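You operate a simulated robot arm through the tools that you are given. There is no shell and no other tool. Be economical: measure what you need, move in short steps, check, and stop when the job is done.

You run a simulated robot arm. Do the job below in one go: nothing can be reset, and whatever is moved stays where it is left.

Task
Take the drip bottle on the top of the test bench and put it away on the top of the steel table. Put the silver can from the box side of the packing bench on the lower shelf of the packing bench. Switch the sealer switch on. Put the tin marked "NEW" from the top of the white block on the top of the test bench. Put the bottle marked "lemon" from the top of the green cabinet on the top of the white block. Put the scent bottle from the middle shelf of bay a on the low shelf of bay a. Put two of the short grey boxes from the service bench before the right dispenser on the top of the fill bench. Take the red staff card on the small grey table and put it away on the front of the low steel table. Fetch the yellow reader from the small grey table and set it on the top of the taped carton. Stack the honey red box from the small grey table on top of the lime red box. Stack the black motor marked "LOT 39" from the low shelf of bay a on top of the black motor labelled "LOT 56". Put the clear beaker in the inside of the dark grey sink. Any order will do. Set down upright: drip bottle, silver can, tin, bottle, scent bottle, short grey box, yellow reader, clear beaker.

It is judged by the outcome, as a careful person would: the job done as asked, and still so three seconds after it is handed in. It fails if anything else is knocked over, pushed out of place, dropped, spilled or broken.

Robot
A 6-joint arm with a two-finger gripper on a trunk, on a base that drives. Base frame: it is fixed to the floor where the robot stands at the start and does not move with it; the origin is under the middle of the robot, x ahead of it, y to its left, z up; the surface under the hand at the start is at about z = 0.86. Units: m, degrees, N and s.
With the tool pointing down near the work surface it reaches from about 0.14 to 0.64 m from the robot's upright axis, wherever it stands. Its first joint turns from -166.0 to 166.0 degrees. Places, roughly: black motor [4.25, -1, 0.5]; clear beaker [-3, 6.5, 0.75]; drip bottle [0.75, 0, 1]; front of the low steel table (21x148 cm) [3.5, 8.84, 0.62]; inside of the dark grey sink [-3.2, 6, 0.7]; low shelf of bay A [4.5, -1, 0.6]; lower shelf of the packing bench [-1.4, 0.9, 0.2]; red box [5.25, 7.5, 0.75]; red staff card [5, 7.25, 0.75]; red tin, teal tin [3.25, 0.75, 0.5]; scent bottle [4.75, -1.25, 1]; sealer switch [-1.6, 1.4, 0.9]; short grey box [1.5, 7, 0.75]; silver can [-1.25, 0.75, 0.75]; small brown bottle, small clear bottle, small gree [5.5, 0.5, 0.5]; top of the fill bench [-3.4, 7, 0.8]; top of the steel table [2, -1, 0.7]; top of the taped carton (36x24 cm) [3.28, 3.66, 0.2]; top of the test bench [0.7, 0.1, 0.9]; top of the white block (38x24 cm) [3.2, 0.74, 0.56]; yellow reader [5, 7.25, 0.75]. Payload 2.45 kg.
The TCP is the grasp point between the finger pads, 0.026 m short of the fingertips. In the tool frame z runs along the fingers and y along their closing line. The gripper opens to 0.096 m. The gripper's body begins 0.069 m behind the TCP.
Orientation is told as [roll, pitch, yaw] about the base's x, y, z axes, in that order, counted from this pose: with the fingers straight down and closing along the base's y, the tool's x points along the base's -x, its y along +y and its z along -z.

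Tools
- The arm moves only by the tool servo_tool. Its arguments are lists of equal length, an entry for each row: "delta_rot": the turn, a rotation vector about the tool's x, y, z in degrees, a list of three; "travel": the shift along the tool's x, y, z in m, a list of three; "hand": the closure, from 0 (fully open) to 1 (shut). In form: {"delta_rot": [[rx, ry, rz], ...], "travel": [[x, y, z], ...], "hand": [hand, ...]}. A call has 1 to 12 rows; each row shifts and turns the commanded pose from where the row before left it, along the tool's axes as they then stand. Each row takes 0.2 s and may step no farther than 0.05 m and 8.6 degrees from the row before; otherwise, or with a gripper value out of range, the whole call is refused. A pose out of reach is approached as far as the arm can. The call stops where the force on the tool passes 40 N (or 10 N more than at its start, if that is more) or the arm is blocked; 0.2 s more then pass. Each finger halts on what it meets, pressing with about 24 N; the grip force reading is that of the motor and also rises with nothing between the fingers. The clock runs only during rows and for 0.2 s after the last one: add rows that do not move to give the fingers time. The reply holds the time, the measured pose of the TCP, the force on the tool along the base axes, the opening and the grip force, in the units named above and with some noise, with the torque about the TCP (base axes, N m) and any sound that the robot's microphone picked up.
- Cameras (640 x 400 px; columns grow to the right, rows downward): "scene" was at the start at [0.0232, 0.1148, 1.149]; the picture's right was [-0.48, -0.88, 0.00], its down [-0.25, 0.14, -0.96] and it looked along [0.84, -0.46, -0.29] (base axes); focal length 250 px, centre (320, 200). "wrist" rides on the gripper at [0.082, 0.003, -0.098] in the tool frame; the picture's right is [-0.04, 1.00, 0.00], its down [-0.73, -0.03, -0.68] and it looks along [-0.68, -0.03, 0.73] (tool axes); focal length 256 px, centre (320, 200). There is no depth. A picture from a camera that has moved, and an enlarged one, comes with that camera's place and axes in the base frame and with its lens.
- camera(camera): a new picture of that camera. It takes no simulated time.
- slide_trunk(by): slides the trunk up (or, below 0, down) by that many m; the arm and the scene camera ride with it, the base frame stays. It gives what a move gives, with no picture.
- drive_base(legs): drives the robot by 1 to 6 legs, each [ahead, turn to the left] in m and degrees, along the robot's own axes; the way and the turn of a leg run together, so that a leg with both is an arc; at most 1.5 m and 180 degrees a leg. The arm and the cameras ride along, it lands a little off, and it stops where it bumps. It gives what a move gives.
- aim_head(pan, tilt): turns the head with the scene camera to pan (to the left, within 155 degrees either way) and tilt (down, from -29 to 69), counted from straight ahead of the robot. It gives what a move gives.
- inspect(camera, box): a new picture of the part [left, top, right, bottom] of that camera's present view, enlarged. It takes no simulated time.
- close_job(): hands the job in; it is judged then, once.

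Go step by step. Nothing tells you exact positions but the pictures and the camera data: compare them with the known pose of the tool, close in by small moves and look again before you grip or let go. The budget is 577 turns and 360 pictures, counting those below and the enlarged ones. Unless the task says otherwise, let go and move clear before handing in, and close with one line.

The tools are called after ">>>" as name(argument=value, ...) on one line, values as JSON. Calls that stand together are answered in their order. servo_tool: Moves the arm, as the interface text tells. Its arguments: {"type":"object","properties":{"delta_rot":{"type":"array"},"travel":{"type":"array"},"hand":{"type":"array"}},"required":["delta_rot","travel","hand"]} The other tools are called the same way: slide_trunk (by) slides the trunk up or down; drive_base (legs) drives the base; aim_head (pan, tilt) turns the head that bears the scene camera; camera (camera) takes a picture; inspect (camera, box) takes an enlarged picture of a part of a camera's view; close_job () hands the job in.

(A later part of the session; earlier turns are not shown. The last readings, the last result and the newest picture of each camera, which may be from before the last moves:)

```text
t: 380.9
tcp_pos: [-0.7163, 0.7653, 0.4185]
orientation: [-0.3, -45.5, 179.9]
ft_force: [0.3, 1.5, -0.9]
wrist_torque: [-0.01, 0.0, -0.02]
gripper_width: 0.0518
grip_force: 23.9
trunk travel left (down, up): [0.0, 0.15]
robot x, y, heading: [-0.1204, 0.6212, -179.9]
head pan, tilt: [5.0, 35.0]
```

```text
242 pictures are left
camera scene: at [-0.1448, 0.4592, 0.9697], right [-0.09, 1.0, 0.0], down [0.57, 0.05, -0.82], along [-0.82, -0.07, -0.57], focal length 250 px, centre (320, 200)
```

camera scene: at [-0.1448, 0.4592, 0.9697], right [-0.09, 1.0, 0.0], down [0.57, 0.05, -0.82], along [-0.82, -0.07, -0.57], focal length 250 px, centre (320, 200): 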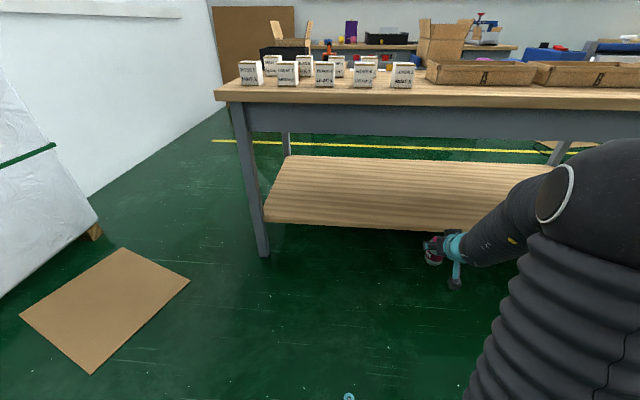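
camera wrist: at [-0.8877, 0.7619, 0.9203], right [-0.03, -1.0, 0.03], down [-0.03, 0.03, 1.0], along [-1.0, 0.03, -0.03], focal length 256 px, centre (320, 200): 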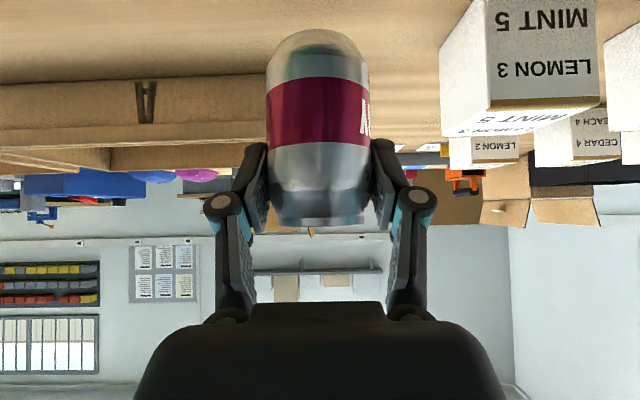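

>>> servo_tool(delta_rot=[[0, 0, 0], [0, 0, 0], [0, 0, 0]], travel=[[0.03, 0, 0.03], [0.03, 0, 0.03], [0.021, 0, 0.021]], hand=[0.75, 0.75, 0.75])

>>> camera(camera="wrist")

>>> camera(camera="scene")

```text
t: 381.7
tcp_pos: [-0.7153, 0.7661, 0.3076]
orientation: [-0.3, -45.7, 180.0]
ft_force: [0.3, -0.1, -1.6]
wrist_torque: [-0.01, -0.04, -0.01]
gripper_width: 0.052
grip_force: 24.5
trunk travel left (down, up): [0.0, 0.15]
robot x, y, heading: [-0.119, 0.6218, -179.8]
head pan, tilt: [5.0, 35.0]
```

```text
241 pictures are left
camera wrist: at [-0.5877, 0.7629, 0.316], right [-0.03, -1.0, 0.03], down [-0.03, 0.03, 1.0], along [-1.0, 0.03, -0.03], focal length 256 px, centre (320, 200)
```

wrist: 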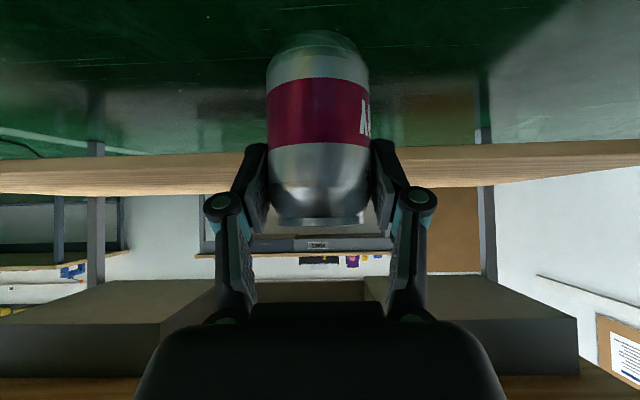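

```text
240 pictures are left
camera scene: at [-0.1449, 0.4592, 0.9697], right [-0.09, 1.0, 0.0], down [0.57, 0.05, -0.82], along [-0.82, -0.07, -0.57], focal length 250 px, centre (320, 200)
```

scene: 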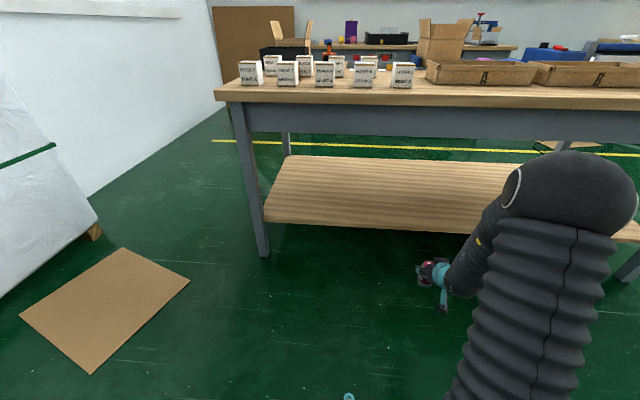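

>>> inspect(camera="wrist", box=[60, 100, 260, 240])

```text
2.86 times, centred on (160, 170) of wrist
camera zoom: at [-0.5877, 0.7629, 0.316], right [-0.03, -1.0, 0.03], down [-0.03, 0.03, 1.0], along [-1.0, 0.03, -0.03], focal length 731 px, centre (777, 286)
```

zoom: 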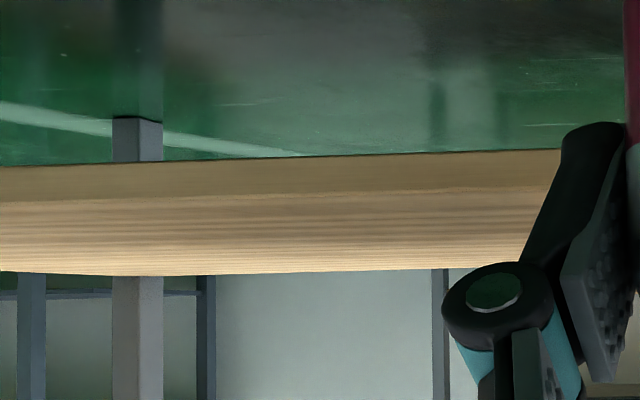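

The shelf top is at about z 0.24 with its front edge near x=-1.045. I'll extend the arm 0.1 m first so the elbow stays away from the bench edge.

>>> servo_tool(delta_rot=[[0, 0, 0], [0, 0, 0], [0, 0, 0]], travel=[[-0.025, 0, 0.025], [-0.025, 0, 0.025], [-0.025, 0, 0.025]], hand=[0.75, 0.75, 0.75])

>>> camera(camera="scene")

```text
t: 382.5
tcp_pos: [-0.8221, 0.7668, 0.3076]
orientation: [-0.2, -45.6, 179.9]
ft_force: [0.0, -0.3, -1.5]
wrist_torque: [-0.02, -0.02, -0.01]
gripper_width: 0.0517
grip_force: 23.9
trunk travel left (down, up): [0.0, 0.15]
robot x, y, heading: [-0.1183, 0.6196, -180.0]
head pan, tilt: [5.0, 35.0]
```

```text
238 pictures are left
camera scene: at [-0.1449, 0.4593, 0.9697], right [-0.09, 1.0, 0.0], down [0.57, 0.05, -0.82], along [-0.82, -0.07, -0.57], focal length 250 px, centre (320, 200)
```

scene: 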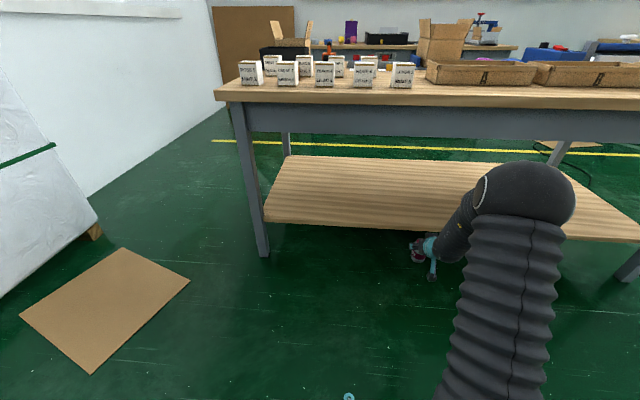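

Elbow stays well clear. Driving in 0.29 m.

>>> drive_base(legs=[[0.29, 0]])

>>> camera(camera="wrist")

>>> camera(camera="scene")

```text
t: 384.5
tcp_pos: [-1.1114, 0.7652, 0.308]
orientation: [-0.2, -45.7, -179.9]
ft_force: [-3.6, -0.1, 7.2]
wrist_torque: [0.01, -0.02, 0.0]
gripper_width: 0.0506
grip_force: 23.7
trunk travel left (down, up): [0.0, 0.15]
robot x, y, heading: [-0.4094, 0.6198, -180.0]
head pan, tilt: [5.0, 35.0]
```

```text
237 pictures are left
camera wrist: at [-0.9835, 0.7614, 0.3175], right [-0.03, -1.0, 0.03], down [-0.03, 0.03, 1.0], along [-1.0, 0.03, -0.03], focal length 256 px, centre (320, 200)
```

wrist: 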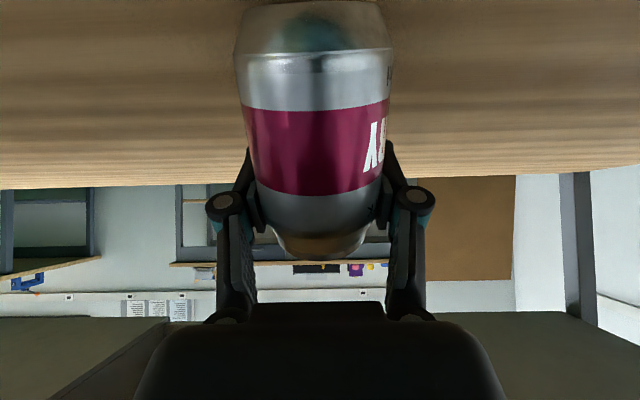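

```text
236 pictures are left
camera scene: at [-0.4326, 0.4585, 0.9697], right [-0.09, 1.0, 0.0], down [0.57, 0.05, -0.82], along [-0.82, -0.07, -0.57], focal length 250 px, centre (320, 200)
```

scene: 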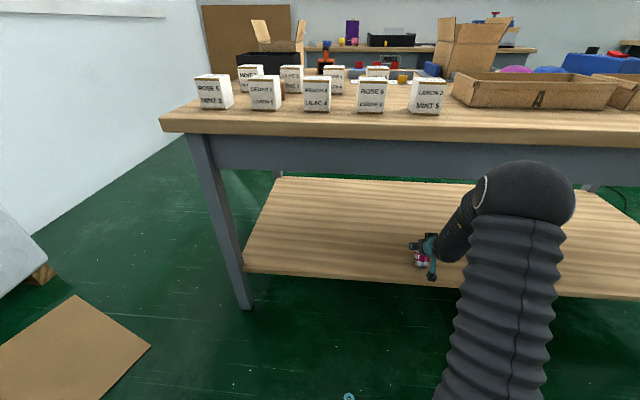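

There is a contact force and the can shifted in the grip – it must have touched the shelf edge. Looking closely before doing anything.

>>> inspect(camera="scene", box=[380, 200, 500, 300])

```text
4.00 times, centred on (440, 250) of scene
camera zoom: at [-0.4326, 0.4585, 0.9697], right [-0.09, 1.0, 0.0], down [0.57, 0.05, -0.82], along [-0.82, -0.07, -0.57], focal length 1000 px, centre (-160, 0)
```

zoom: 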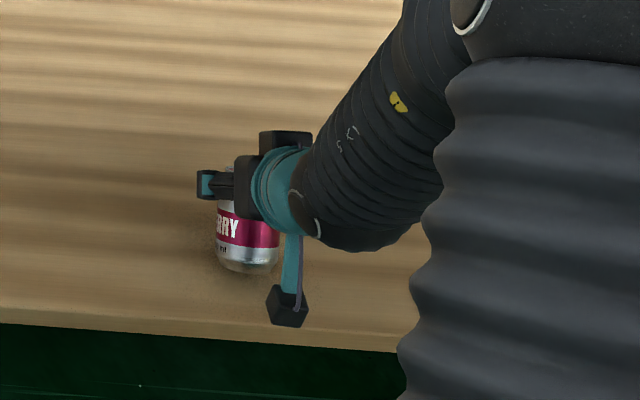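

The can is touching the shelf (top is at about z≈0.275, higher than I judged) and has been tilted slightly in the grip. I'll lift 5 cm and look at it again.

>>> servo_tool(delta_rot=[[0, 0, 0], [0, 0, 0], [0, 0, 0]], travel=[[-0.01, 0, -0.01], [-0.015, 0, -0.015], [-0.015, 0, -0.015]], hand=[0.75, 0.75, 0.75])

>>> camera(camera="wrist")

>>> inspect(camera="scene", box=[380, 180, 500, 280])

```text
t: 385.3
tcp_pos: [-1.1104, 0.7653, 0.364]
orientation: [-0.1, -45.6, -180.0]
ft_force: [0.5, 0.2, -1.2]
wrist_torque: [0.02, 0.05, -0.03]
gripper_width: 0.0504
grip_force: 24.1
trunk travel left (down, up): [0.0, 0.15]
robot x, y, heading: [-0.4113, 0.6191, -179.9]
head pan, tilt: [5.0, 35.0]
```

```text
234 pictures are left
camera wrist: at [-0.983, 0.7614, 0.3731], right [-0.03, -1.0, 0.03], down [-0.03, 0.03, 1.0], along [-1.0, 0.03, -0.03], focal length 256 px, centre (320, 200)
```

wrist: 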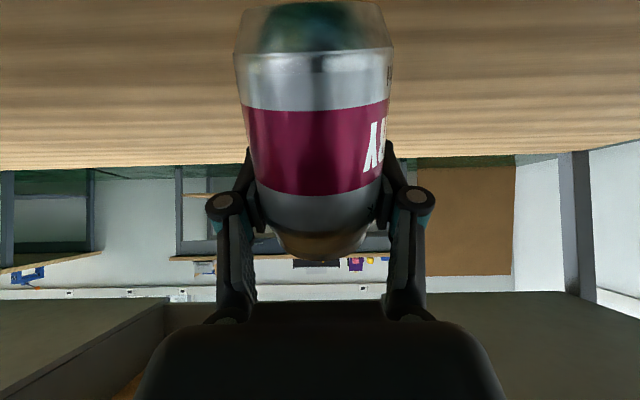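

```text
4.00 times, centred on (440, 230) of scene
camera zoom: at [-0.433, 0.4586, 0.9696], right [-0.09, 1.0, 0.0], down [0.57, 0.05, -0.82], along [-0.82, -0.07, -0.57], focal length 1000 px, centre (-160, 80)
```

zoom: 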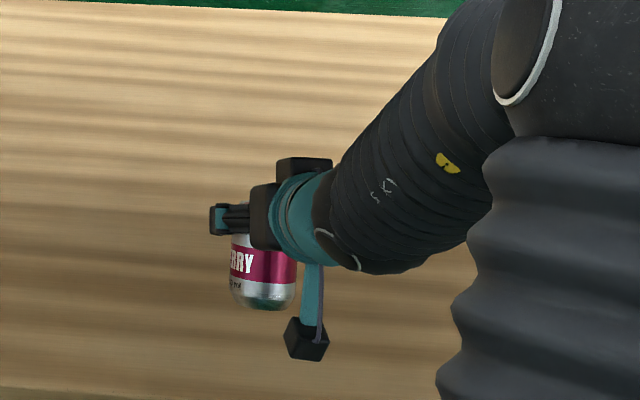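

The can leans about 18° in the grip. I'll pitch the hand to stand it upright again, a bit nearer the shelf front so the wrist camera stays outside the edge.

>>> servo_tool(delta_rot=[[0, 0, 0], [0, -6, 0], [0, -6, 0], [0, -6, 0], [0, 0, 0]], travel=[[0.026, 0, -0.026], [0, 0, 0], [0, 0, 0], [0, 0, 0], [0, 0, 0]], hand=[0.75, 0.75, 0.75, 0.75, 0.75])

>>> camera(camera="wrist")

>>> inspect(camera="scene", box=[380, 180, 500, 280])

```text
t: 386.5
tcp_pos: [-1.0743, 0.7651, 0.363]
orientation: [-0.4, -63.7, -179.7]
ft_force: [-0.5, -0.1, -1.6]
wrist_torque: [-0.02, 0.03, 0.03]
gripper_width: 0.0505
grip_force: 23.9
trunk travel left (down, up): [0.0, 0.15]
robot x, y, heading: [-0.4097, 0.6209, -179.9]
head pan, tilt: [5.0, 35.0]
```

```text
232 pictures are left
camera wrist: at [-0.9494, 0.7615, 0.3334], right [-0.02, -1.0, 0.03], down [0.28, 0.03, 0.96], along [-0.96, 0.03, 0.28], focal length 256 px, centre (320, 200)
```

wrist: 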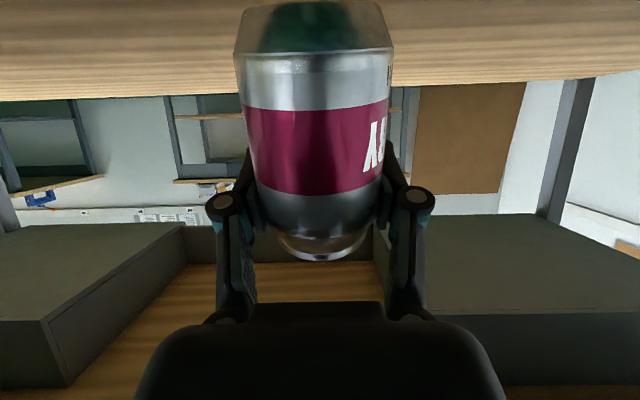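

```text
4.00 times, centred on (440, 230) of scene
camera zoom: at [-0.433, 0.4586, 0.9697], right [-0.09, 1.0, 0.0], down [0.57, 0.05, -0.82], along [-0.82, -0.07, -0.57], focal length 1000 px, centre (-160, 80)
```

zoom: 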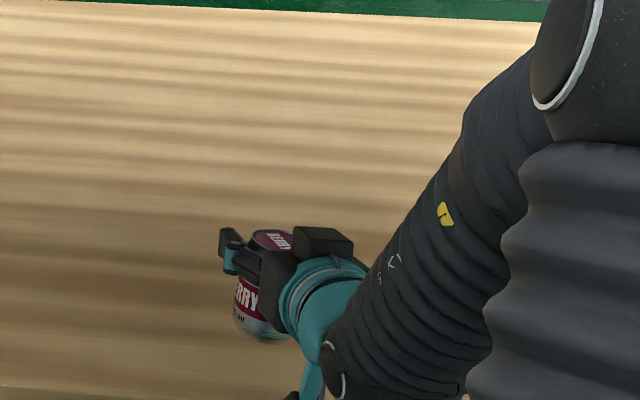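

The can is now upright to within a couple of degrees. Lowering in small steps until it touches.

>>> servo_tool(delta_rot=[[0, 0, 0], [0, 0, 0], [0, 0, 0], [0, 0, 0], [0, 0, 0], [0, 0, 0]], travel=[[0.0045, 0, 0.0023], [0.0045, 0, 0.0023], [0.0027, 0, 0.0014], [0.0027, 0, 0.0014], [0.0018, 0, 0.0009], [0, 0, 0]], hand=[0.75, 0.75, 0.75, 0.75, 0.75, 0.75])

>>> camera(camera="wrist")

```text
t: 387.9
tcp_pos: [-1.0757, 0.7641, 0.3467]
orientation: [-0.4, -63.7, -179.8]
ft_force: [0.7, 0.1, -1.5]
wrist_torque: [0.0, 0.06, 0.02]
gripper_width: 0.0503
grip_force: 23.2
trunk travel left (down, up): [0.0, 0.15]
robot x, y, heading: [-0.4084, 0.6204, -179.7]
head pan, tilt: [5.0, 35.0]
```

```text
230 pictures are left
camera wrist: at [-0.9494, 0.7616, 0.3153], right [-0.02, -1.0, 0.03], down [0.28, 0.03, 0.96], along [-0.96, 0.03, 0.28], focal length 256 px, centre (320, 200)
```

wrist: 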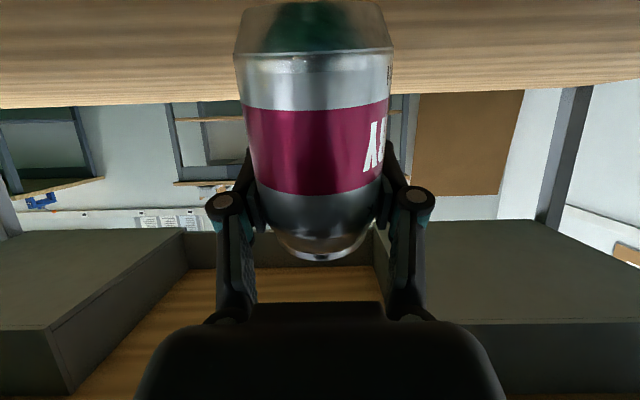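

>>> servo_tool(delta_rot=[[0, 0, 0], [0, 0, 0], [0, 0, 0], [0, 0, 0], [0, 0, 0], [0, 0, 0]], travel=[[0.0022, 0, 0.0011], [0.0022, 0, 0.0011], [0.0022, 0, 0.0011], [0.0022, 0, 0.0011], [0.0022, 0, 0.0011], [0, 0, 0]], hand=[0.75, 0.75, 0.75, 0.75, 0.75, 0.75])

```text
t: 389.3
tcp_pos: [-1.0746, 0.7642, 0.3323]
orientation: [-0.4, -63.6, -179.8]
ft_force: [0.7, -0.8, -2.2]
wrist_torque: [0.0, 0.02, -0.04]
gripper_width: 0.0503
grip_force: 24.0
trunk travel left (down, up): [0.0, 0.15]
robot x, y, heading: [-0.4085, 0.6238, -179.5]
head pan, tilt: [5.0, 35.0]
```

>>> servo_tool(delta_rot=[[0, 0, 0], [0, 0, 0], [0, 0, 0], [0, 0, 0], [0, 0, 0]], travel=[[0.0022, 0, 0.0011], [0.0022, 0, 0.0011], [0.0022, 0, 0.0011], [0.0022, 0, 0.0011], [0, 0, 0]], hand=[0.75, 0.75, 0.75, 0.75, 0.75])

>>> inspect(camera="scene", box=[380, 200, 500, 300])

```text
t: 390.5
tcp_pos: [-1.0744, 0.765, 0.3241]
orientation: [-0.4, -63.7, -179.8]
ft_force: [0.7, 0.5, -2.4]
wrist_torque: [0.02, 0.04, 0.01]
gripper_width: 0.0502
grip_force: 23.8
trunk travel left (down, up): [0.0, 0.15]
robot x, y, heading: [-0.4072, 0.6222, -179.9]
head pan, tilt: [5.0, 35.0]
```

```text
4.00 times, centred on (440, 250) of scene
camera zoom: at [-0.433, 0.4586, 0.9697], right [-0.09, 1.0, 0.0], down [0.57, 0.05, -0.82], along [-0.82, -0.07, -0.57], focal length 1000 px, centre (-160, 0)
```

zoom: 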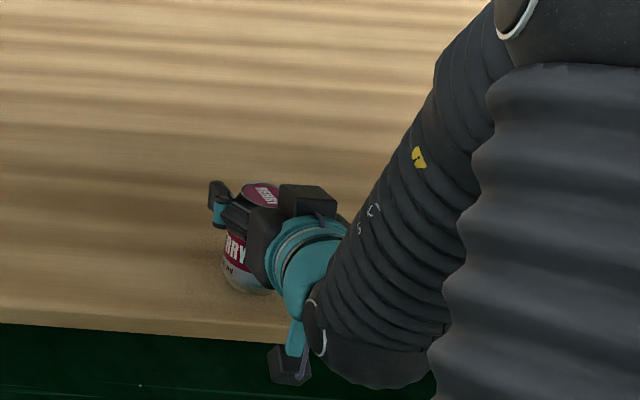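

Close now; a few more millimetre steps.

>>> servo_tool(delta_rot=[[0, 0, 0], [0, 0, 0], [0, 0, 0], [0, 0, 0], [0, 0, 0]], travel=[[0.0018, 0, 0.0009], [0.0018, 0, 0.0009], [0.0018, 0, 0.0009], [0.0018, 0, 0.0009], [0, 0, 0]], hand=[0.75, 0.75, 0.75, 0.75, 0.75])

>>> camera(camera="wrist")

```text
t: 391.7
tcp_pos: [-1.0737, 0.7652, 0.3145]
orientation: [0.2, -63.6, 179.8]
ft_force: [-0.4, 0.1, -1.0]
wrist_torque: [0.0, 0.02, 0.02]
gripper_width: 0.0504
grip_force: 23.8
trunk travel left (down, up): [0.0, 0.15]
robot x, y, heading: [-0.4088, 0.6206, -179.8]
head pan, tilt: [5.0, 35.0]
```

```text
228 pictures are left
camera wrist: at [-0.9494, 0.7619, 0.2853], right [-0.02, -1.0, 0.04], down [0.28, 0.03, 0.96], along [-0.96, 0.03, 0.28], focal length 256 px, centre (320, 200)
```

wrist: 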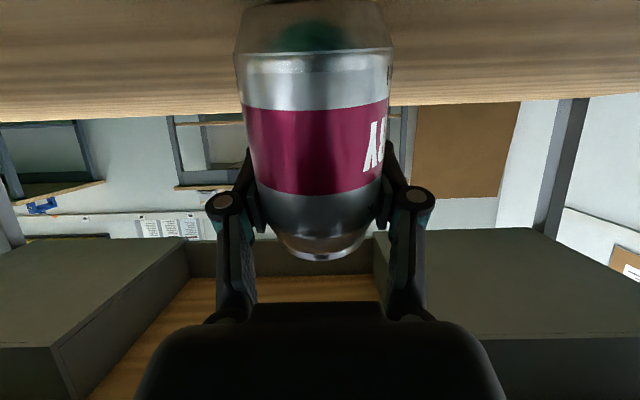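

>>> servo_tool(delta_rot=[[0, 0, 0], [0, 0, 0], [0, 0, 0], [0, 0, 0], [0, 0, 0]], travel=[[0.0018, 0, 0.0009], [0.0018, 0, 0.0009], [0.0018, 0, 0.0009], [0.0018, 0, 0.0009], [0, 0, 0]], hand=[0.75, 0.75, 0.75, 0.75, 0.75])

```text
t: 392.9
tcp_pos: [-1.0749, 0.7658, 0.3101]
orientation: [0.7, -63.6, 179.5]
ft_force: [-2.5, -1.4, 15.2]
wrist_torque: [-0.03, 0.02, 0.02]
gripper_width: 0.0505
grip_force: 24.3
trunk travel left (down, up): [0.0, 0.15]
robot x, y, heading: [-0.4073, 0.6231, -179.9]
head pan, tilt: [5.0, 35.0]
```

Contact. Releasing gently and withdrawing backward.

>>> servo_tool(delta_rot=[[0, 0, 0], [0, 0, 0], [0, 0, 0], [0, 0, 0], [0, 0, 0], [0, 0, 0], [0, 0, 0]], travel=[[-0.001, 0, -0.0005], [0, 0, 0], [0, 0, 0], [0, 0, 0], [0.003, 0, -0.025], [0.003, 0, -0.03], [0.003, 0, -0.03]], hand=[0.6, 0.4, 0.2, 0, 0, 0, 0])

>>> camera(camera="wrist")

>>> inspect(camera="scene", box=[380, 200, 500, 300])

```text
t: 394.5
tcp_pos: [-0.9979, 0.7697, 0.3448]
orientation: [1.0, -63.4, 179.3]
ft_force: [0.3, -0.3, -0.5]
wrist_torque: [0.02, -0.03, -0.02]
gripper_width: 0.0957
grip_force: 0.0
out of reach, approached as far as the arm can: row 5, 6
trunk travel left (down, up): [0.0, 0.15]
robot x, y, heading: [-0.4069, 0.6208, -180.0]
head pan, tilt: [5.0, 35.0]
```

```text
227 pictures are left
camera wrist: at [-0.8728, 0.767, 0.315], right [-0.02, -1.0, 0.04], down [0.28, 0.04, 0.96], along [-0.96, 0.03, 0.28], focal length 256 px, centre (320, 200)
```

wrist: 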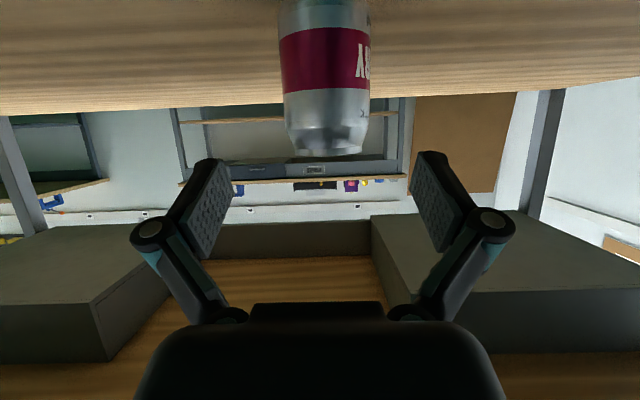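

```text
4.00 times, centred on (440, 250) of scene
camera zoom: at [-0.433, 0.4585, 0.9696], right [-0.09, 1.0, 0.0], down [0.57, 0.05, -0.82], along [-0.82, -0.07, -0.57], focal length 1000 px, centre (-160, 0)
```

zoom: 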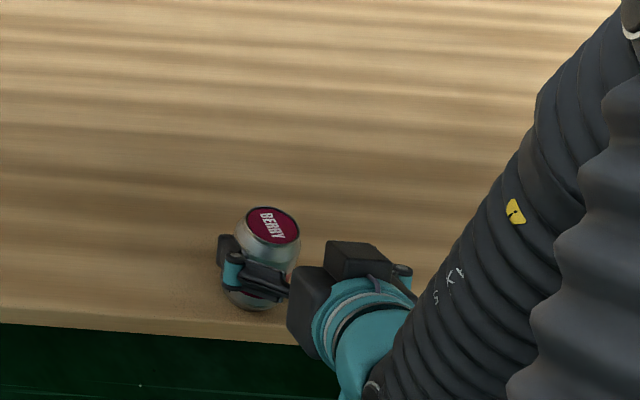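

The can stands upright on the lower shelf. Backing away, raising the trunk and un-pitching the hand, then I'll look for the sealer switch.

>>> drive_base(legs=[[-0.25, 0]])

>>> slide_trunk(by=0.15)

>>> servo_tool(delta_rot=[[0, 0, 0], [0, 8, 0], [0, 8, 0], [0, 8, 0], [0, 8, 0], [0, 8, 0], [0, 8, 0], [0, 8, 0], [0, 7.5, 0]], travel=[[-0.03, 0, -0.03], [-0.03, 0, -0.03], [-0.03, 0, -0.03], [-0.03, 0, -0.03], [-0.02, 0, -0.04], [-0.02, 0, -0.04], [0, 0, -0.045], [0, 0, -0.045], [0, 0, -0.045]], hand=[0, 0, 0, 0, 0, 0, 0, 0, 0])

>>> aim_head(pan=-30, tilt=15)

>>> camera(camera="scene")

```text
t: 396.3
tcp_pos: [-0.7482, 0.7722, 0.3454]
orientation: [1.0, -63.4, 179.1]
ft_force: [0.3, -0.8, 0.5]
wrist_torque: [-0.01, -0.01, 0.01]
gripper_width: 0.096
grip_force: 0.0
trunk travel left (down, up): [0.0, 0.15]
robot x, y, heading: [-0.1561, 0.6227, -179.5]
head pan, tilt: [5.0, 35.0]
```

```text
t: 398.1
tcp_pos: [-0.7491, 0.772, 0.496]
orientation: [1.0, -63.4, 179.2]
ft_force: [-0.1, 0.3, -0.4]
wrist_torque: [0.0, 0.0, 0.05]
gripper_width: 0.0959
grip_force: 0.1
trunk travel left (down, up): [-0.15, 0.0]
robot x, y, heading: [-0.1566, 0.6244, -179.7]
head pan, tilt: [5.0, 35.0]
```

```text
t: 400.1
tcp_pos: [-0.6631, 0.7753, 0.8771]
orientation: [0.4, 0.2, -179.9]
ft_force: [0.4, -0.1, 0.1]
wrist_torque: [-0.01, 0.03, 0.02]
gripper_width: 0.0961
grip_force: 0.1
trunk travel left (down, up): [-0.15, 0.0]
robot x, y, heading: [-0.1568, 0.6163, -179.8]
head pan, tilt: [5.0, 35.0]
```

```text
t: 401.1
tcp_pos: [-0.663, 0.7751, 0.8758]
orientation: [0.4, 0.0, -179.9]
ft_force: [0.7, 1.2, 0.2]
wrist_torque: [-0.01, 0.03, -0.01]
gripper_width: 0.0961
grip_force: 0.0
trunk travel left (down, up): [-0.15, 0.0]
robot x, y, heading: [-0.1599, 0.6221, -179.7]
head pan, tilt: [-30.0, 15.0]
```

```text
225 pictures are left
camera scene: at [-0.1768, 0.5136, 1.1516], right [0.5, 0.87, 0.0], down [0.23, -0.13, -0.97], along [-0.84, 0.48, -0.26], focal length 250 px, centre (320, 200)
```

scene: 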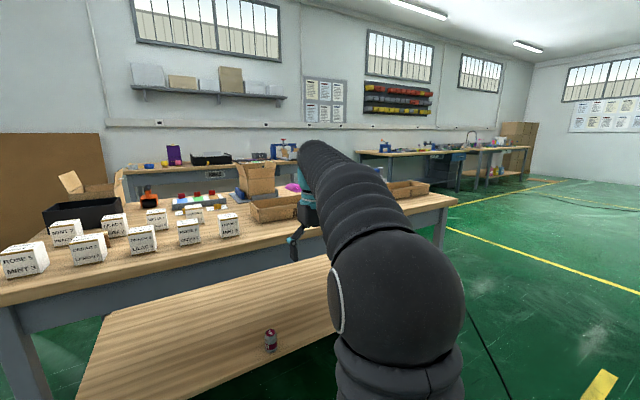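

>>> servo_tool(delta_rot=[[0, 0, 0], [0, 0, 0], [0, 0, 0], [0, 0, 0]], travel=[[0.04, 0.03, 0], [0.04, 0.03, -0.02], [0.04, 0.03, 0], [0.04, 0.03, 0]], hand=[0, 0, 0, 0])

>>> drive_base(legs=[[0, -90], [0.68, 0], [0, 90], [0.15, 0]])

>>> aim_head(pan=0, tilt=20)

>>> camera(camera="scene")

```text
refused: row 2 steps farther than a row can; nothing moved
```

```text
t: 413.5
tcp_pos: [-0.8081, 1.4578, 0.8767]
orientation: [0.4, 0.2, 179.4]
ft_force: [0.7, 0.3, -0.8]
wrist_torque: [0.0, -0.02, -0.04]
gripper_width: 0.096
grip_force: 0.0
trunk travel left (down, up): [-0.15, 0.0]
robot x, y, heading: [-0.3021, 1.2973, 179.5]
head pan, tilt: [-30.0, 15.0]
```

```text
t: 414.4
tcp_pos: [-0.808, 1.4565, 0.8766]
orientation: [0.3, 0.1, 179.4]
ft_force: [-0.4, -0.3, 0.2]
wrist_torque: [0.0, 0.0, 0.01]
gripper_width: 0.0962
grip_force: 0.0
trunk travel left (down, up): [-0.15, 0.0]
robot x, y, heading: [-0.3032, 1.3001, 179.4]
head pan, tilt: [0.0, 20.0]
```

```text
224 pictures are left
camera scene: at [-0.3367, 1.1449, 1.1435], right [0.01, 1.0, 0.0], down [0.34, 0.0, -0.94], along [-0.94, 0.01, -0.34], focal length 250 px, centre (320, 200)
```

scene: 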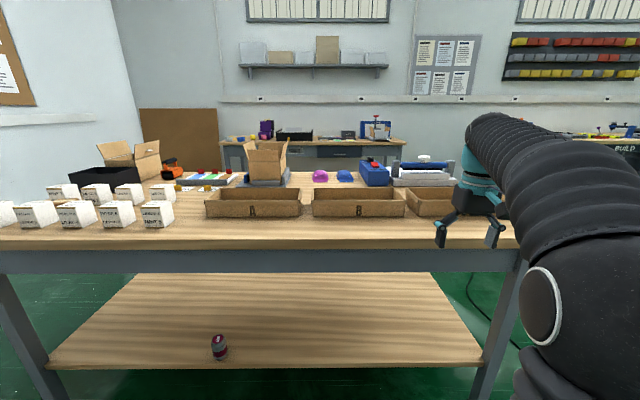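

>>> inspect(camera="scene", box=[280, 130, 480, 230])

```text
3.20 times, centred on (380, 180) of scene
camera zoom: at [-0.3367, 1.1449, 1.1435], right [0.01, 1.0, 0.0], down [0.34, 0.0, -0.94], along [-0.94, 0.01, -0.34], focal length 800 px, centre (128, 264)
```

zoom: 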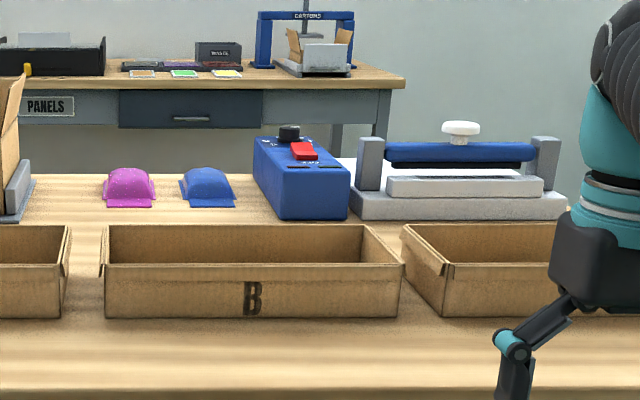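

The sealer is the blue box with the red rocker at about (-1.57, 1.43) — reachable from the bench's north end. I'll pull the arm in and high, then drive round there.

>>> servo_tool(delta_rot=[[0, 0, 0], [0, 0, 0], [0, 0, 0], [0, 0, 0], [0, 0, 0]], travel=[[0.03, 0.03, -0.02], [0.03, 0.03, -0.02], [0.04, 0.02, -0.02], [0.04, 0.02, -0.02], [0.04, 0.01, -0.02]], hand=[0, 0, 0, 0, 0])

>>> drive_base(legs=[[0, -89.5], [0.85, 0], [0, 90]])

>>> aim_head(pan=15, tilt=30)

>>> camera(camera="scene")

```text
t: 415.6
tcp_pos: [-0.6288, 1.3475, 0.9763]
orientation: [0.4, 0.1, 179.4]
ft_force: [-0.1, 0.8, -0.4]
wrist_torque: [-0.01, -0.08, 0.0]
gripper_width: 0.0956
grip_force: 0.1
trunk travel left (down, up): [-0.15, 0.0]
robot x, y, heading: [-0.3067, 1.2993, 179.2]
head pan, tilt: [0.0, 20.0]
```

```text
t: 427.8
tcp_pos: [-0.6239, 2.1998, 0.9776]
orientation: [0.4, 0.2, 179.6]
ft_force: [-0.4, 0.3, 0.3]
wrist_torque: [-0.01, -0.02, -0.01]
gripper_width: 0.0962
grip_force: 0.0
trunk travel left (down, up): [-0.15, 0.0]
robot x, y, heading: [-0.2957, 2.1491, 179.6]
head pan, tilt: [0.0, 20.0]
```

```text
t: 428.6
tcp_pos: [-0.6237, 2.2, 0.9768]
orientation: [0.4, 0.2, 179.7]
ft_force: [0.4, 0.5, 0.1]
wrist_torque: [0.0, 0.06, -0.01]
gripper_width: 0.0961
grip_force: 0.1
trunk travel left (down, up): [-0.15, 0.0]
robot x, y, heading: [-0.2982, 2.1495, 179.6]
head pan, tilt: [15.0, 30.0]
```

```text
222 pictures are left
camera scene: at [-0.3261, 1.9746, 1.1275], right [-0.25, 0.97, 0.0], down [0.48, 0.13, -0.87], along [-0.84, -0.22, -0.5], focal length 250 px, centre (320, 200)
```

scene: 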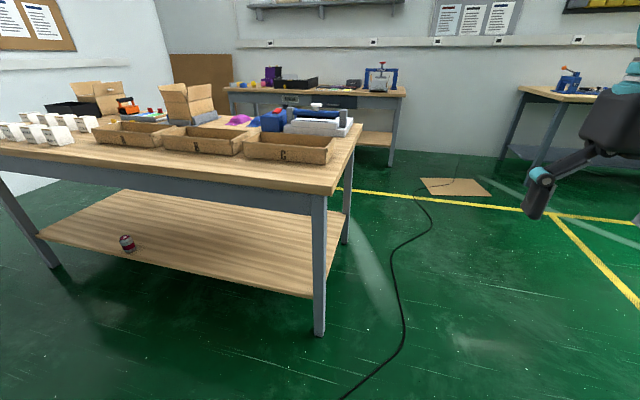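

The bench's back edge is at x≈-1.66 with open floor behind it, so the west side is the best approach. Driving round to (-2.1, 1.45), facing the bench.

>>> drive_base(legs=[[0, -4], [1.5, 0], [0.35, 0], [0, 94], [0.83, 0], [0, 90]])

>>> aim_head(pan=0, tilt=30)

>>> camera(camera="scene")

```text
t: 450.1
tcp_pos: [-1.8307, 1.4273, 0.9764]
orientation: [0.4, 0.1, -0.6]
ft_force: [-0.2, 0.3, -0.2]
wrist_torque: [0.03, -0.04, 0.02]
gripper_width: 0.0959
grip_force: 0.0
trunk travel left (down, up): [-0.15, 0.0]
robot x, y, heading: [-2.1572, 1.4728, -0.6]
head pan, tilt: [15.0, 30.0]
```

```text
t: 450.9
tcp_pos: [-1.8312, 1.4269, 0.9776]
orientation: [0.4, 0.2, -0.6]
ft_force: [0.1, -0.8, -0.3]
wrist_torque: [0.01, -0.01, 0.02]
gripper_width: 0.0963
grip_force: 0.0
trunk travel left (down, up): [-0.15, 0.0]
robot x, y, heading: [-2.1577, 1.4756, -0.4]
head pan, tilt: [0.0, 30.0]
```

```text
221 pictures are left
camera scene: at [-2.1229, 1.6347, 1.1275], right [-0.01, -1.0, 0.0], down [-0.5, 0.0, -0.87], along [0.87, -0.01, -0.5], focal length 250 px, centre (320, 200)
```

scene: 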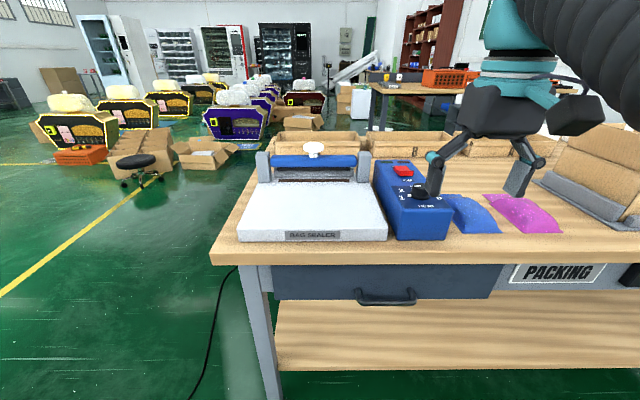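

>>> inspect(camera="scene", box=[350, 140, 470, 250])

>>> camera(camera="wrist")

```text
3.64 times, centred on (410, 195) of scene
camera zoom: at [-2.1229, 1.6347, 1.1275], right [-0.01, -1.0, 0.0], down [-0.5, 0.0, -0.87], along [0.87, -0.01, -0.5], focal length 909 px, centre (-7, 218)
```

zoom: 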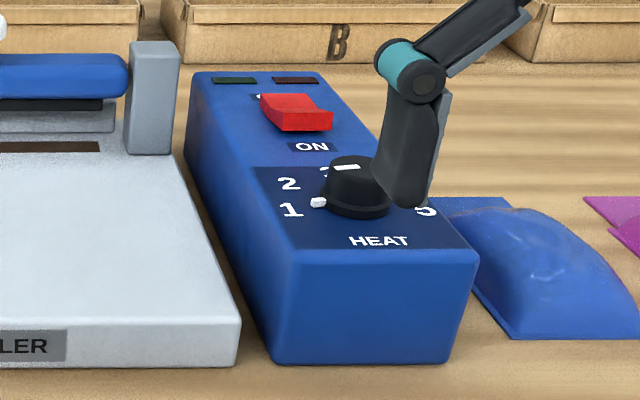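

```text
219 pictures are left
camera wrist: at [-1.9118, 1.43, 1.0745], right [0.05, 1.0, 0.01], down [0.73, -0.04, 0.68], along [0.68, -0.03, -0.74], focal length 256 px, centre (320, 200)
```

wrist: 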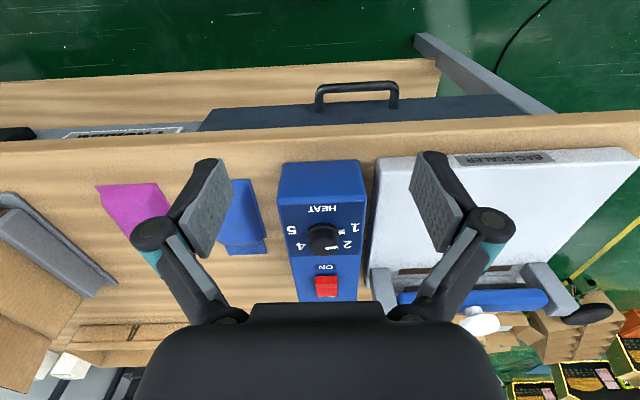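

The rocker's ON end is the near one (toward me), at about (-1.561, 1.423, 0.875), and it is standing up, i.e. off. I'll drive 8 cm closer, close the fingers, and position the tips above the ON end.

>>> drive_base(legs=[[0.08, 0]])

>>> servo_tool(delta_rot=[[0, 0, 0], [0, 0, 0], [0, 0, 0], [0, 0, 0], [0, 0, 0]], travel=[[-0.045, 0, 0], [-0.045, 0, 0], [-0.045, 0, 0], [0, 0, 0], [0, 0, 0]], hand=[0.3, 0.6, 1, 1, 1])

>>> camera(camera="wrist")

>>> inspect(camera="scene", box=[350, 140, 510, 250])

```text
t: 451.9
tcp_pos: [-1.7511, 1.427, 0.9767]
orientation: [0.4, 0.2, -0.7]
ft_force: [0.0, -0.3, -0.4]
wrist_torque: [0.02, -0.04, 0.0]
gripper_width: 0.096
grip_force: 0.1
trunk travel left (down, up): [-0.15, 0.0]
robot x, y, heading: [-2.0777, 1.4758, -1.0]
head pan, tilt: [0.0, 30.0]
```

```text
t: 453.1
tcp_pos: [-1.6152, 1.4233, 0.978]
orientation: [0.4, 0.1, -0.6]
ft_force: [-0.7, -0.4, -0.5]
wrist_torque: [0.0, -0.02, 0.03]
gripper_width: 0.0001
grip_force: 23.9
trunk travel left (down, up): [-0.15, 0.0]
robot x, y, heading: [-2.0739, 1.4764, -0.6]
head pan, tilt: [0.0, 30.0]
```

```text
218 pictures are left
camera wrist: at [-1.6957, 1.4268, 1.0753], right [0.05, 1.0, 0.01], down [0.73, -0.04, 0.68], along [0.68, -0.03, -0.74], focal length 256 px, centre (320, 200)
```

wrist: 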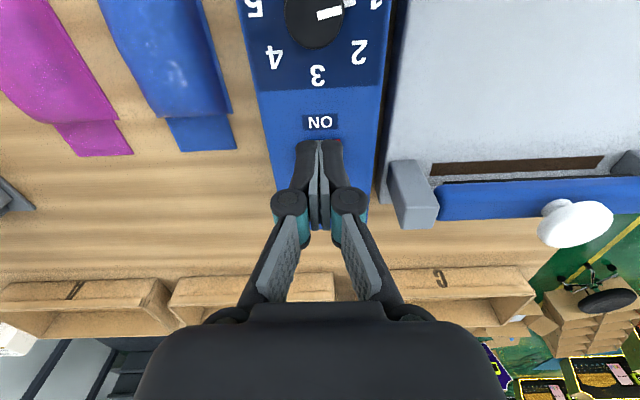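

```text
3.64 times, centred on (430, 195) of scene
camera zoom: at [-2.0423, 1.6338, 1.1275], right [-0.01, -1.0, 0.0], down [-0.5, 0.01, -0.87], along [0.87, -0.01, -0.5], focal length 909 px, centre (-80, 218)
```

zoom: 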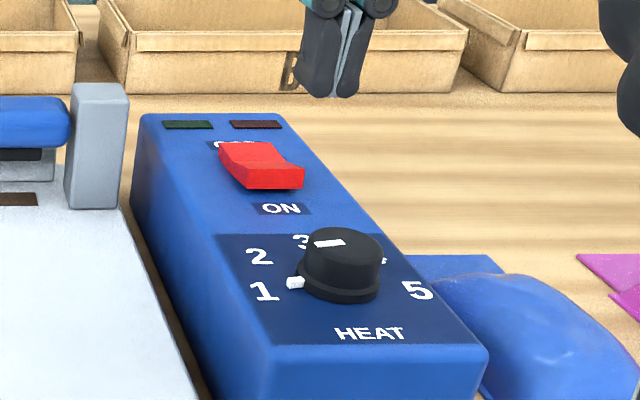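

ON (near) end is up, so it is off now. Positioning above the ON end, stopping about 1 cm above it.

>>> servo_tool(delta_rot=[[0, 0, 0], [0, 0, 0], [0, 0, 0], [0, 0, 0]], travel=[[-0.03, -0.001, 0.0], [-0.026, 0, 0.01], [0, 0, 0.025], [0, 0, 0.02]], hand=[1, 1, 1, 1])

>>> inspect(camera="scene", box=[350, 140, 510, 250])

>>> inspect(camera="wrist", box=[240, 60, 400, 220])

```text
t: 454.1
tcp_pos: [-1.5589, 1.423, 0.9227]
orientation: [0.4, 0.0, -0.7]
ft_force: [-0.6, 0.1, 0.4]
wrist_torque: [-0.02, 0.0, 0.01]
gripper_width: 0.0001
grip_force: 24.1
trunk travel left (down, up): [-0.15, 0.0]
robot x, y, heading: [-2.0773, 1.4753, -0.6]
head pan, tilt: [0.0, 30.0]
```

```text
3.64 times, centred on (430, 195) of scene
camera zoom: at [-2.0423, 1.6338, 1.1275], right [-0.01, -1.0, 0.0], down [-0.5, 0.0, -0.87], along [0.87, -0.01, -0.5], focal length 909 px, centre (-80, 218)
```

zoom: 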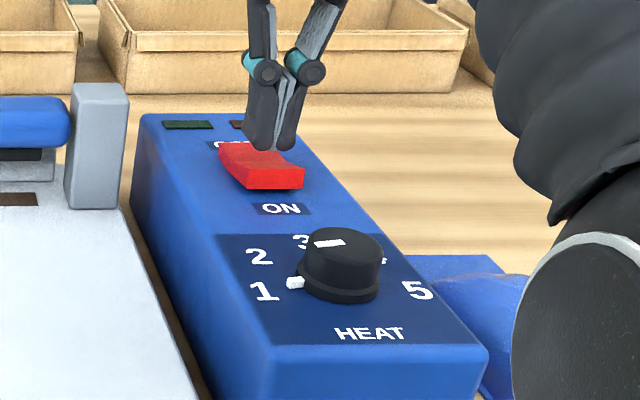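

```text
2.50 times, centred on (320, 140) of wrist
camera zoom: at [-1.6399, 1.4259, 1.0192], right [0.05, 1.0, 0.01], down [0.73, -0.04, 0.68], along [0.68, -0.03, -0.73], focal length 640 px, centre (320, 350)
```

zoom: 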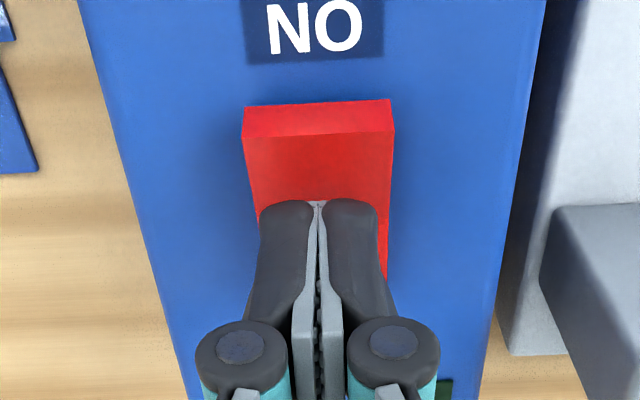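

The fingertips are over the rocker's middle; I'll shift 14 mm toward the ON end and press down in small steps.

>>> servo_tool(delta_rot=[[0, 0, 0], [0, 0, 0], [0, 0, 0], [0, 0, 0], [0, 0, 0], [0, 0, 0]], travel=[[0.015, 0.002, 0], [0, 0, 0.012], [0, 0, 0.005], [0, 0, 0.004], [0, 0, 0.003], [0, 0, 0.003]], hand=[1, 1, 1, 1, 1, 1])

>>> inspect(camera="scene", box=[350, 140, 510, 250])

```text
t: 455.0
tcp_pos: [-1.5771, 1.4248, 0.9125]
orientation: [0.3, -1.0, -0.6]
ft_force: [-5.4, 1.4, 15.2]
wrist_torque: [-0.02, -0.02, 0.02]
gripper_width: 0.0062
grip_force: 28.5
trunk travel left (down, up): [-0.15, 0.0]
robot x, y, heading: [-2.0774, 1.4742, -0.6]
head pan, tilt: [0.0, 30.0]
stopped in row 4: the force on the tool passed its limit at 48 N (the readings are from after the stop); the commanded pose is now the measured one
```

```text
3.64 times, centred on (430, 195) of scene
camera zoom: at [-2.0432, 1.6339, 1.1275], right [-0.01, -1.0, 0.0], down [-0.5, 0.0, -0.87], along [0.87, -0.01, -0.5], focal length 909 px, centre (-80, 218)
```

zoom: 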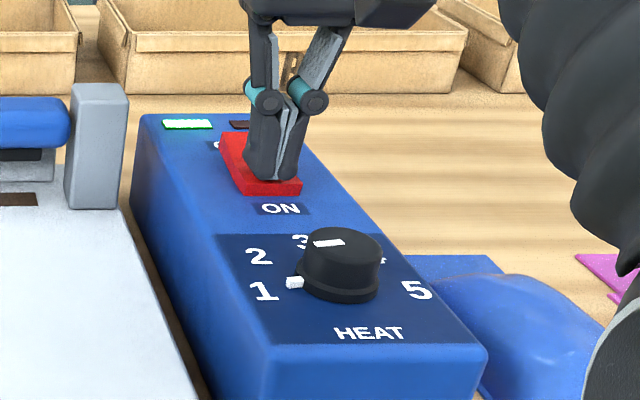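

The green lamp lit and the rocker tipped over. Lifting off and verifying.

>>> servo_tool(delta_rot=[[0, 0, 0], [0, 0, 0], [0, 0, 0], [0, 0, 0]], travel=[[0, 0, -0.03], [0, 0, -0.03], [0.04, 0, -0.01], [0.04, 0, 0]], hand=[1, 1, 0.6, 0.2])

>>> inspect(camera="scene", box=[350, 140, 510, 250])

```text
t: 456.0
tcp_pos: [-1.6551, 1.4256, 0.9771]
orientation: [0.4, -0.6, -0.8]
ft_force: [1.0, -0.4, -1.0]
wrist_torque: [0.01, 0.07, -0.01]
gripper_width: 0.0771
grip_force: 0.0
trunk travel left (down, up): [-0.15, 0.0]
robot x, y, heading: [-2.0759, 1.4711, -0.6]
head pan, tilt: [0.0, 30.0]
```

```text
3.64 times, centred on (430, 195) of scene
camera zoom: at [-2.0416, 1.6338, 1.1274], right [-0.01, -1.0, 0.0], down [-0.5, 0.01, -0.87], along [0.87, -0.01, -0.5], focal length 909 px, centre (-80, 218)
```

zoom: 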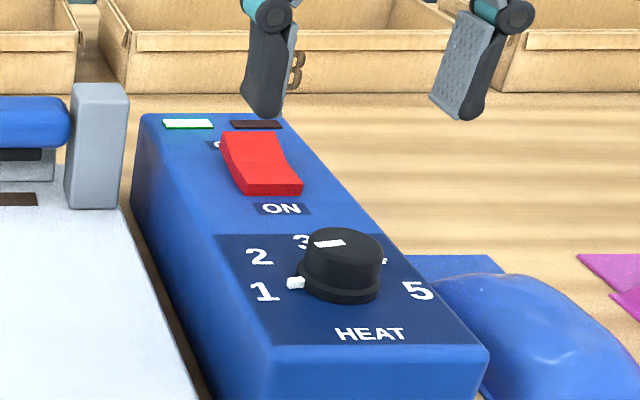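

The sealer is on. Next is the far end: beaker/sink/fill bench. Retracting the arm and driving north.

>>> servo_tool(delta_rot=[[0, 0, 0], [0, 0, 0], [0, 0, 0]], travel=[[0.04, 0.01, 0], [0.04, 0.01, 0], [0.03, 0.01, 0]], hand=[0, 0, 0])

>>> drive_base(legs=[[-0.1, 0], [0, 78], [1.5, 0], [0.5, 0], [0, 12]])

>>> aim_head(pan=15, tilt=12)

>>> camera(camera="scene")

```text
t: 456.8
tcp_pos: [-1.7649, 1.4551, 0.9775]
orientation: [0.2, -0.6, -0.7]
ft_force: [1.3, 0.1, -0.8]
wrist_torque: [0.03, 0.05, -0.01]
gripper_width: 0.0959
grip_force: 0.0
trunk travel left (down, up): [-0.15, 0.0]
robot x, y, heading: [-2.0728, 1.474, -0.7]
head pan, tilt: [0.0, 30.0]
```

```text
t: 471.6
tcp_pos: [-1.7278, 3.7369, 0.9777]
orientation: [0.3, -0.6, 89.6]
ft_force: [-0.5, 0.5, -0.3]
wrist_torque: [-0.01, -0.03, 0.02]
gripper_width: 0.096
grip_force: 0.0
trunk travel left (down, up): [-0.15, 0.0]
robot x, y, heading: [-1.7457, 3.4291, 89.4]
head pan, tilt: [0.0, 30.0]
```

```text
t: 472.4
tcp_pos: [-1.7261, 3.7348, 0.9779]
orientation: [0.3, -0.7, 89.6]
ft_force: [-0.5, -0.4, 0.0]
wrist_torque: [0.03, -0.01, -0.01]
gripper_width: 0.0958
grip_force: 0.2
trunk travel left (down, up): [-0.15, 0.0]
robot x, y, heading: [-1.7397, 3.4235, 89.5]
head pan, tilt: [15.0, 12.0]
```

```text
212 pictures are left
camera scene: at [-1.923, 3.4598, 1.1565], right [0.97, 0.25, 0.0], down [0.05, -0.2, -0.98], along [-0.25, 0.95, -0.21], focal length 250 px, centre (320, 200)
```

scene: 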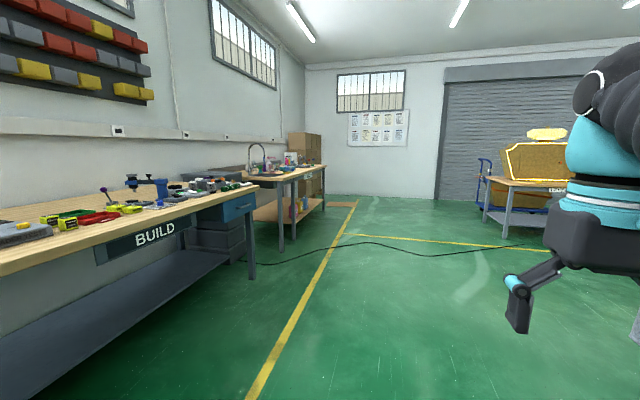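

>>> drive_base(legs=[[0, 8], [1.5, 0], [1.35, 0], [0, 82]])

>>> aim_head(pan=0, tilt=25)

>>> camera(camera="scene")

```text
t: 490.3
tcp_pos: [-2.3994, 6.2784, 0.9777]
orientation: [0.3, -0.7, 177.9]
ft_force: [0.3, 0.3, 0.0]
wrist_torque: [0.0, 0.0, 0.0]
gripper_width: 0.0961
grip_force: 0.0
trunk travel left (down, up): [-0.15, 0.0]
robot x, y, heading: [-2.0916, 6.2573, 177.8]
head pan, tilt: [15.0, 12.0]
```

```text
t: 491.1
tcp_pos: [-2.399, 6.2773, 0.978]
orientation: [0.4, -0.7, 177.9]
ft_force: [-0.1, 1.0, -0.8]
wrist_torque: [-0.01, -0.01, 0.01]
gripper_width: 0.0959
grip_force: 0.0
trunk travel left (down, up): [-0.15, 0.0]
robot x, y, heading: [-2.0941, 6.2499, 177.8]
head pan, tilt: [0.0, 25.0]
```

```text
211 pictures are left
camera scene: at [-2.1263, 6.0985, 1.1355], right [0.03, 1.0, 0.0], down [0.42, -0.01, -0.91], along [-0.91, 0.03, -0.42], focal length 250 px, centre (320, 200)
```

scene: 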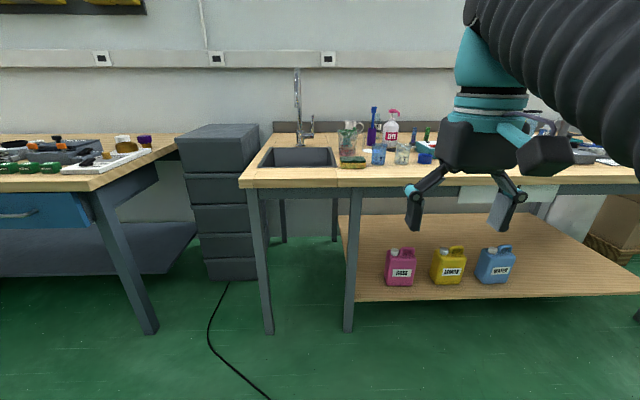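

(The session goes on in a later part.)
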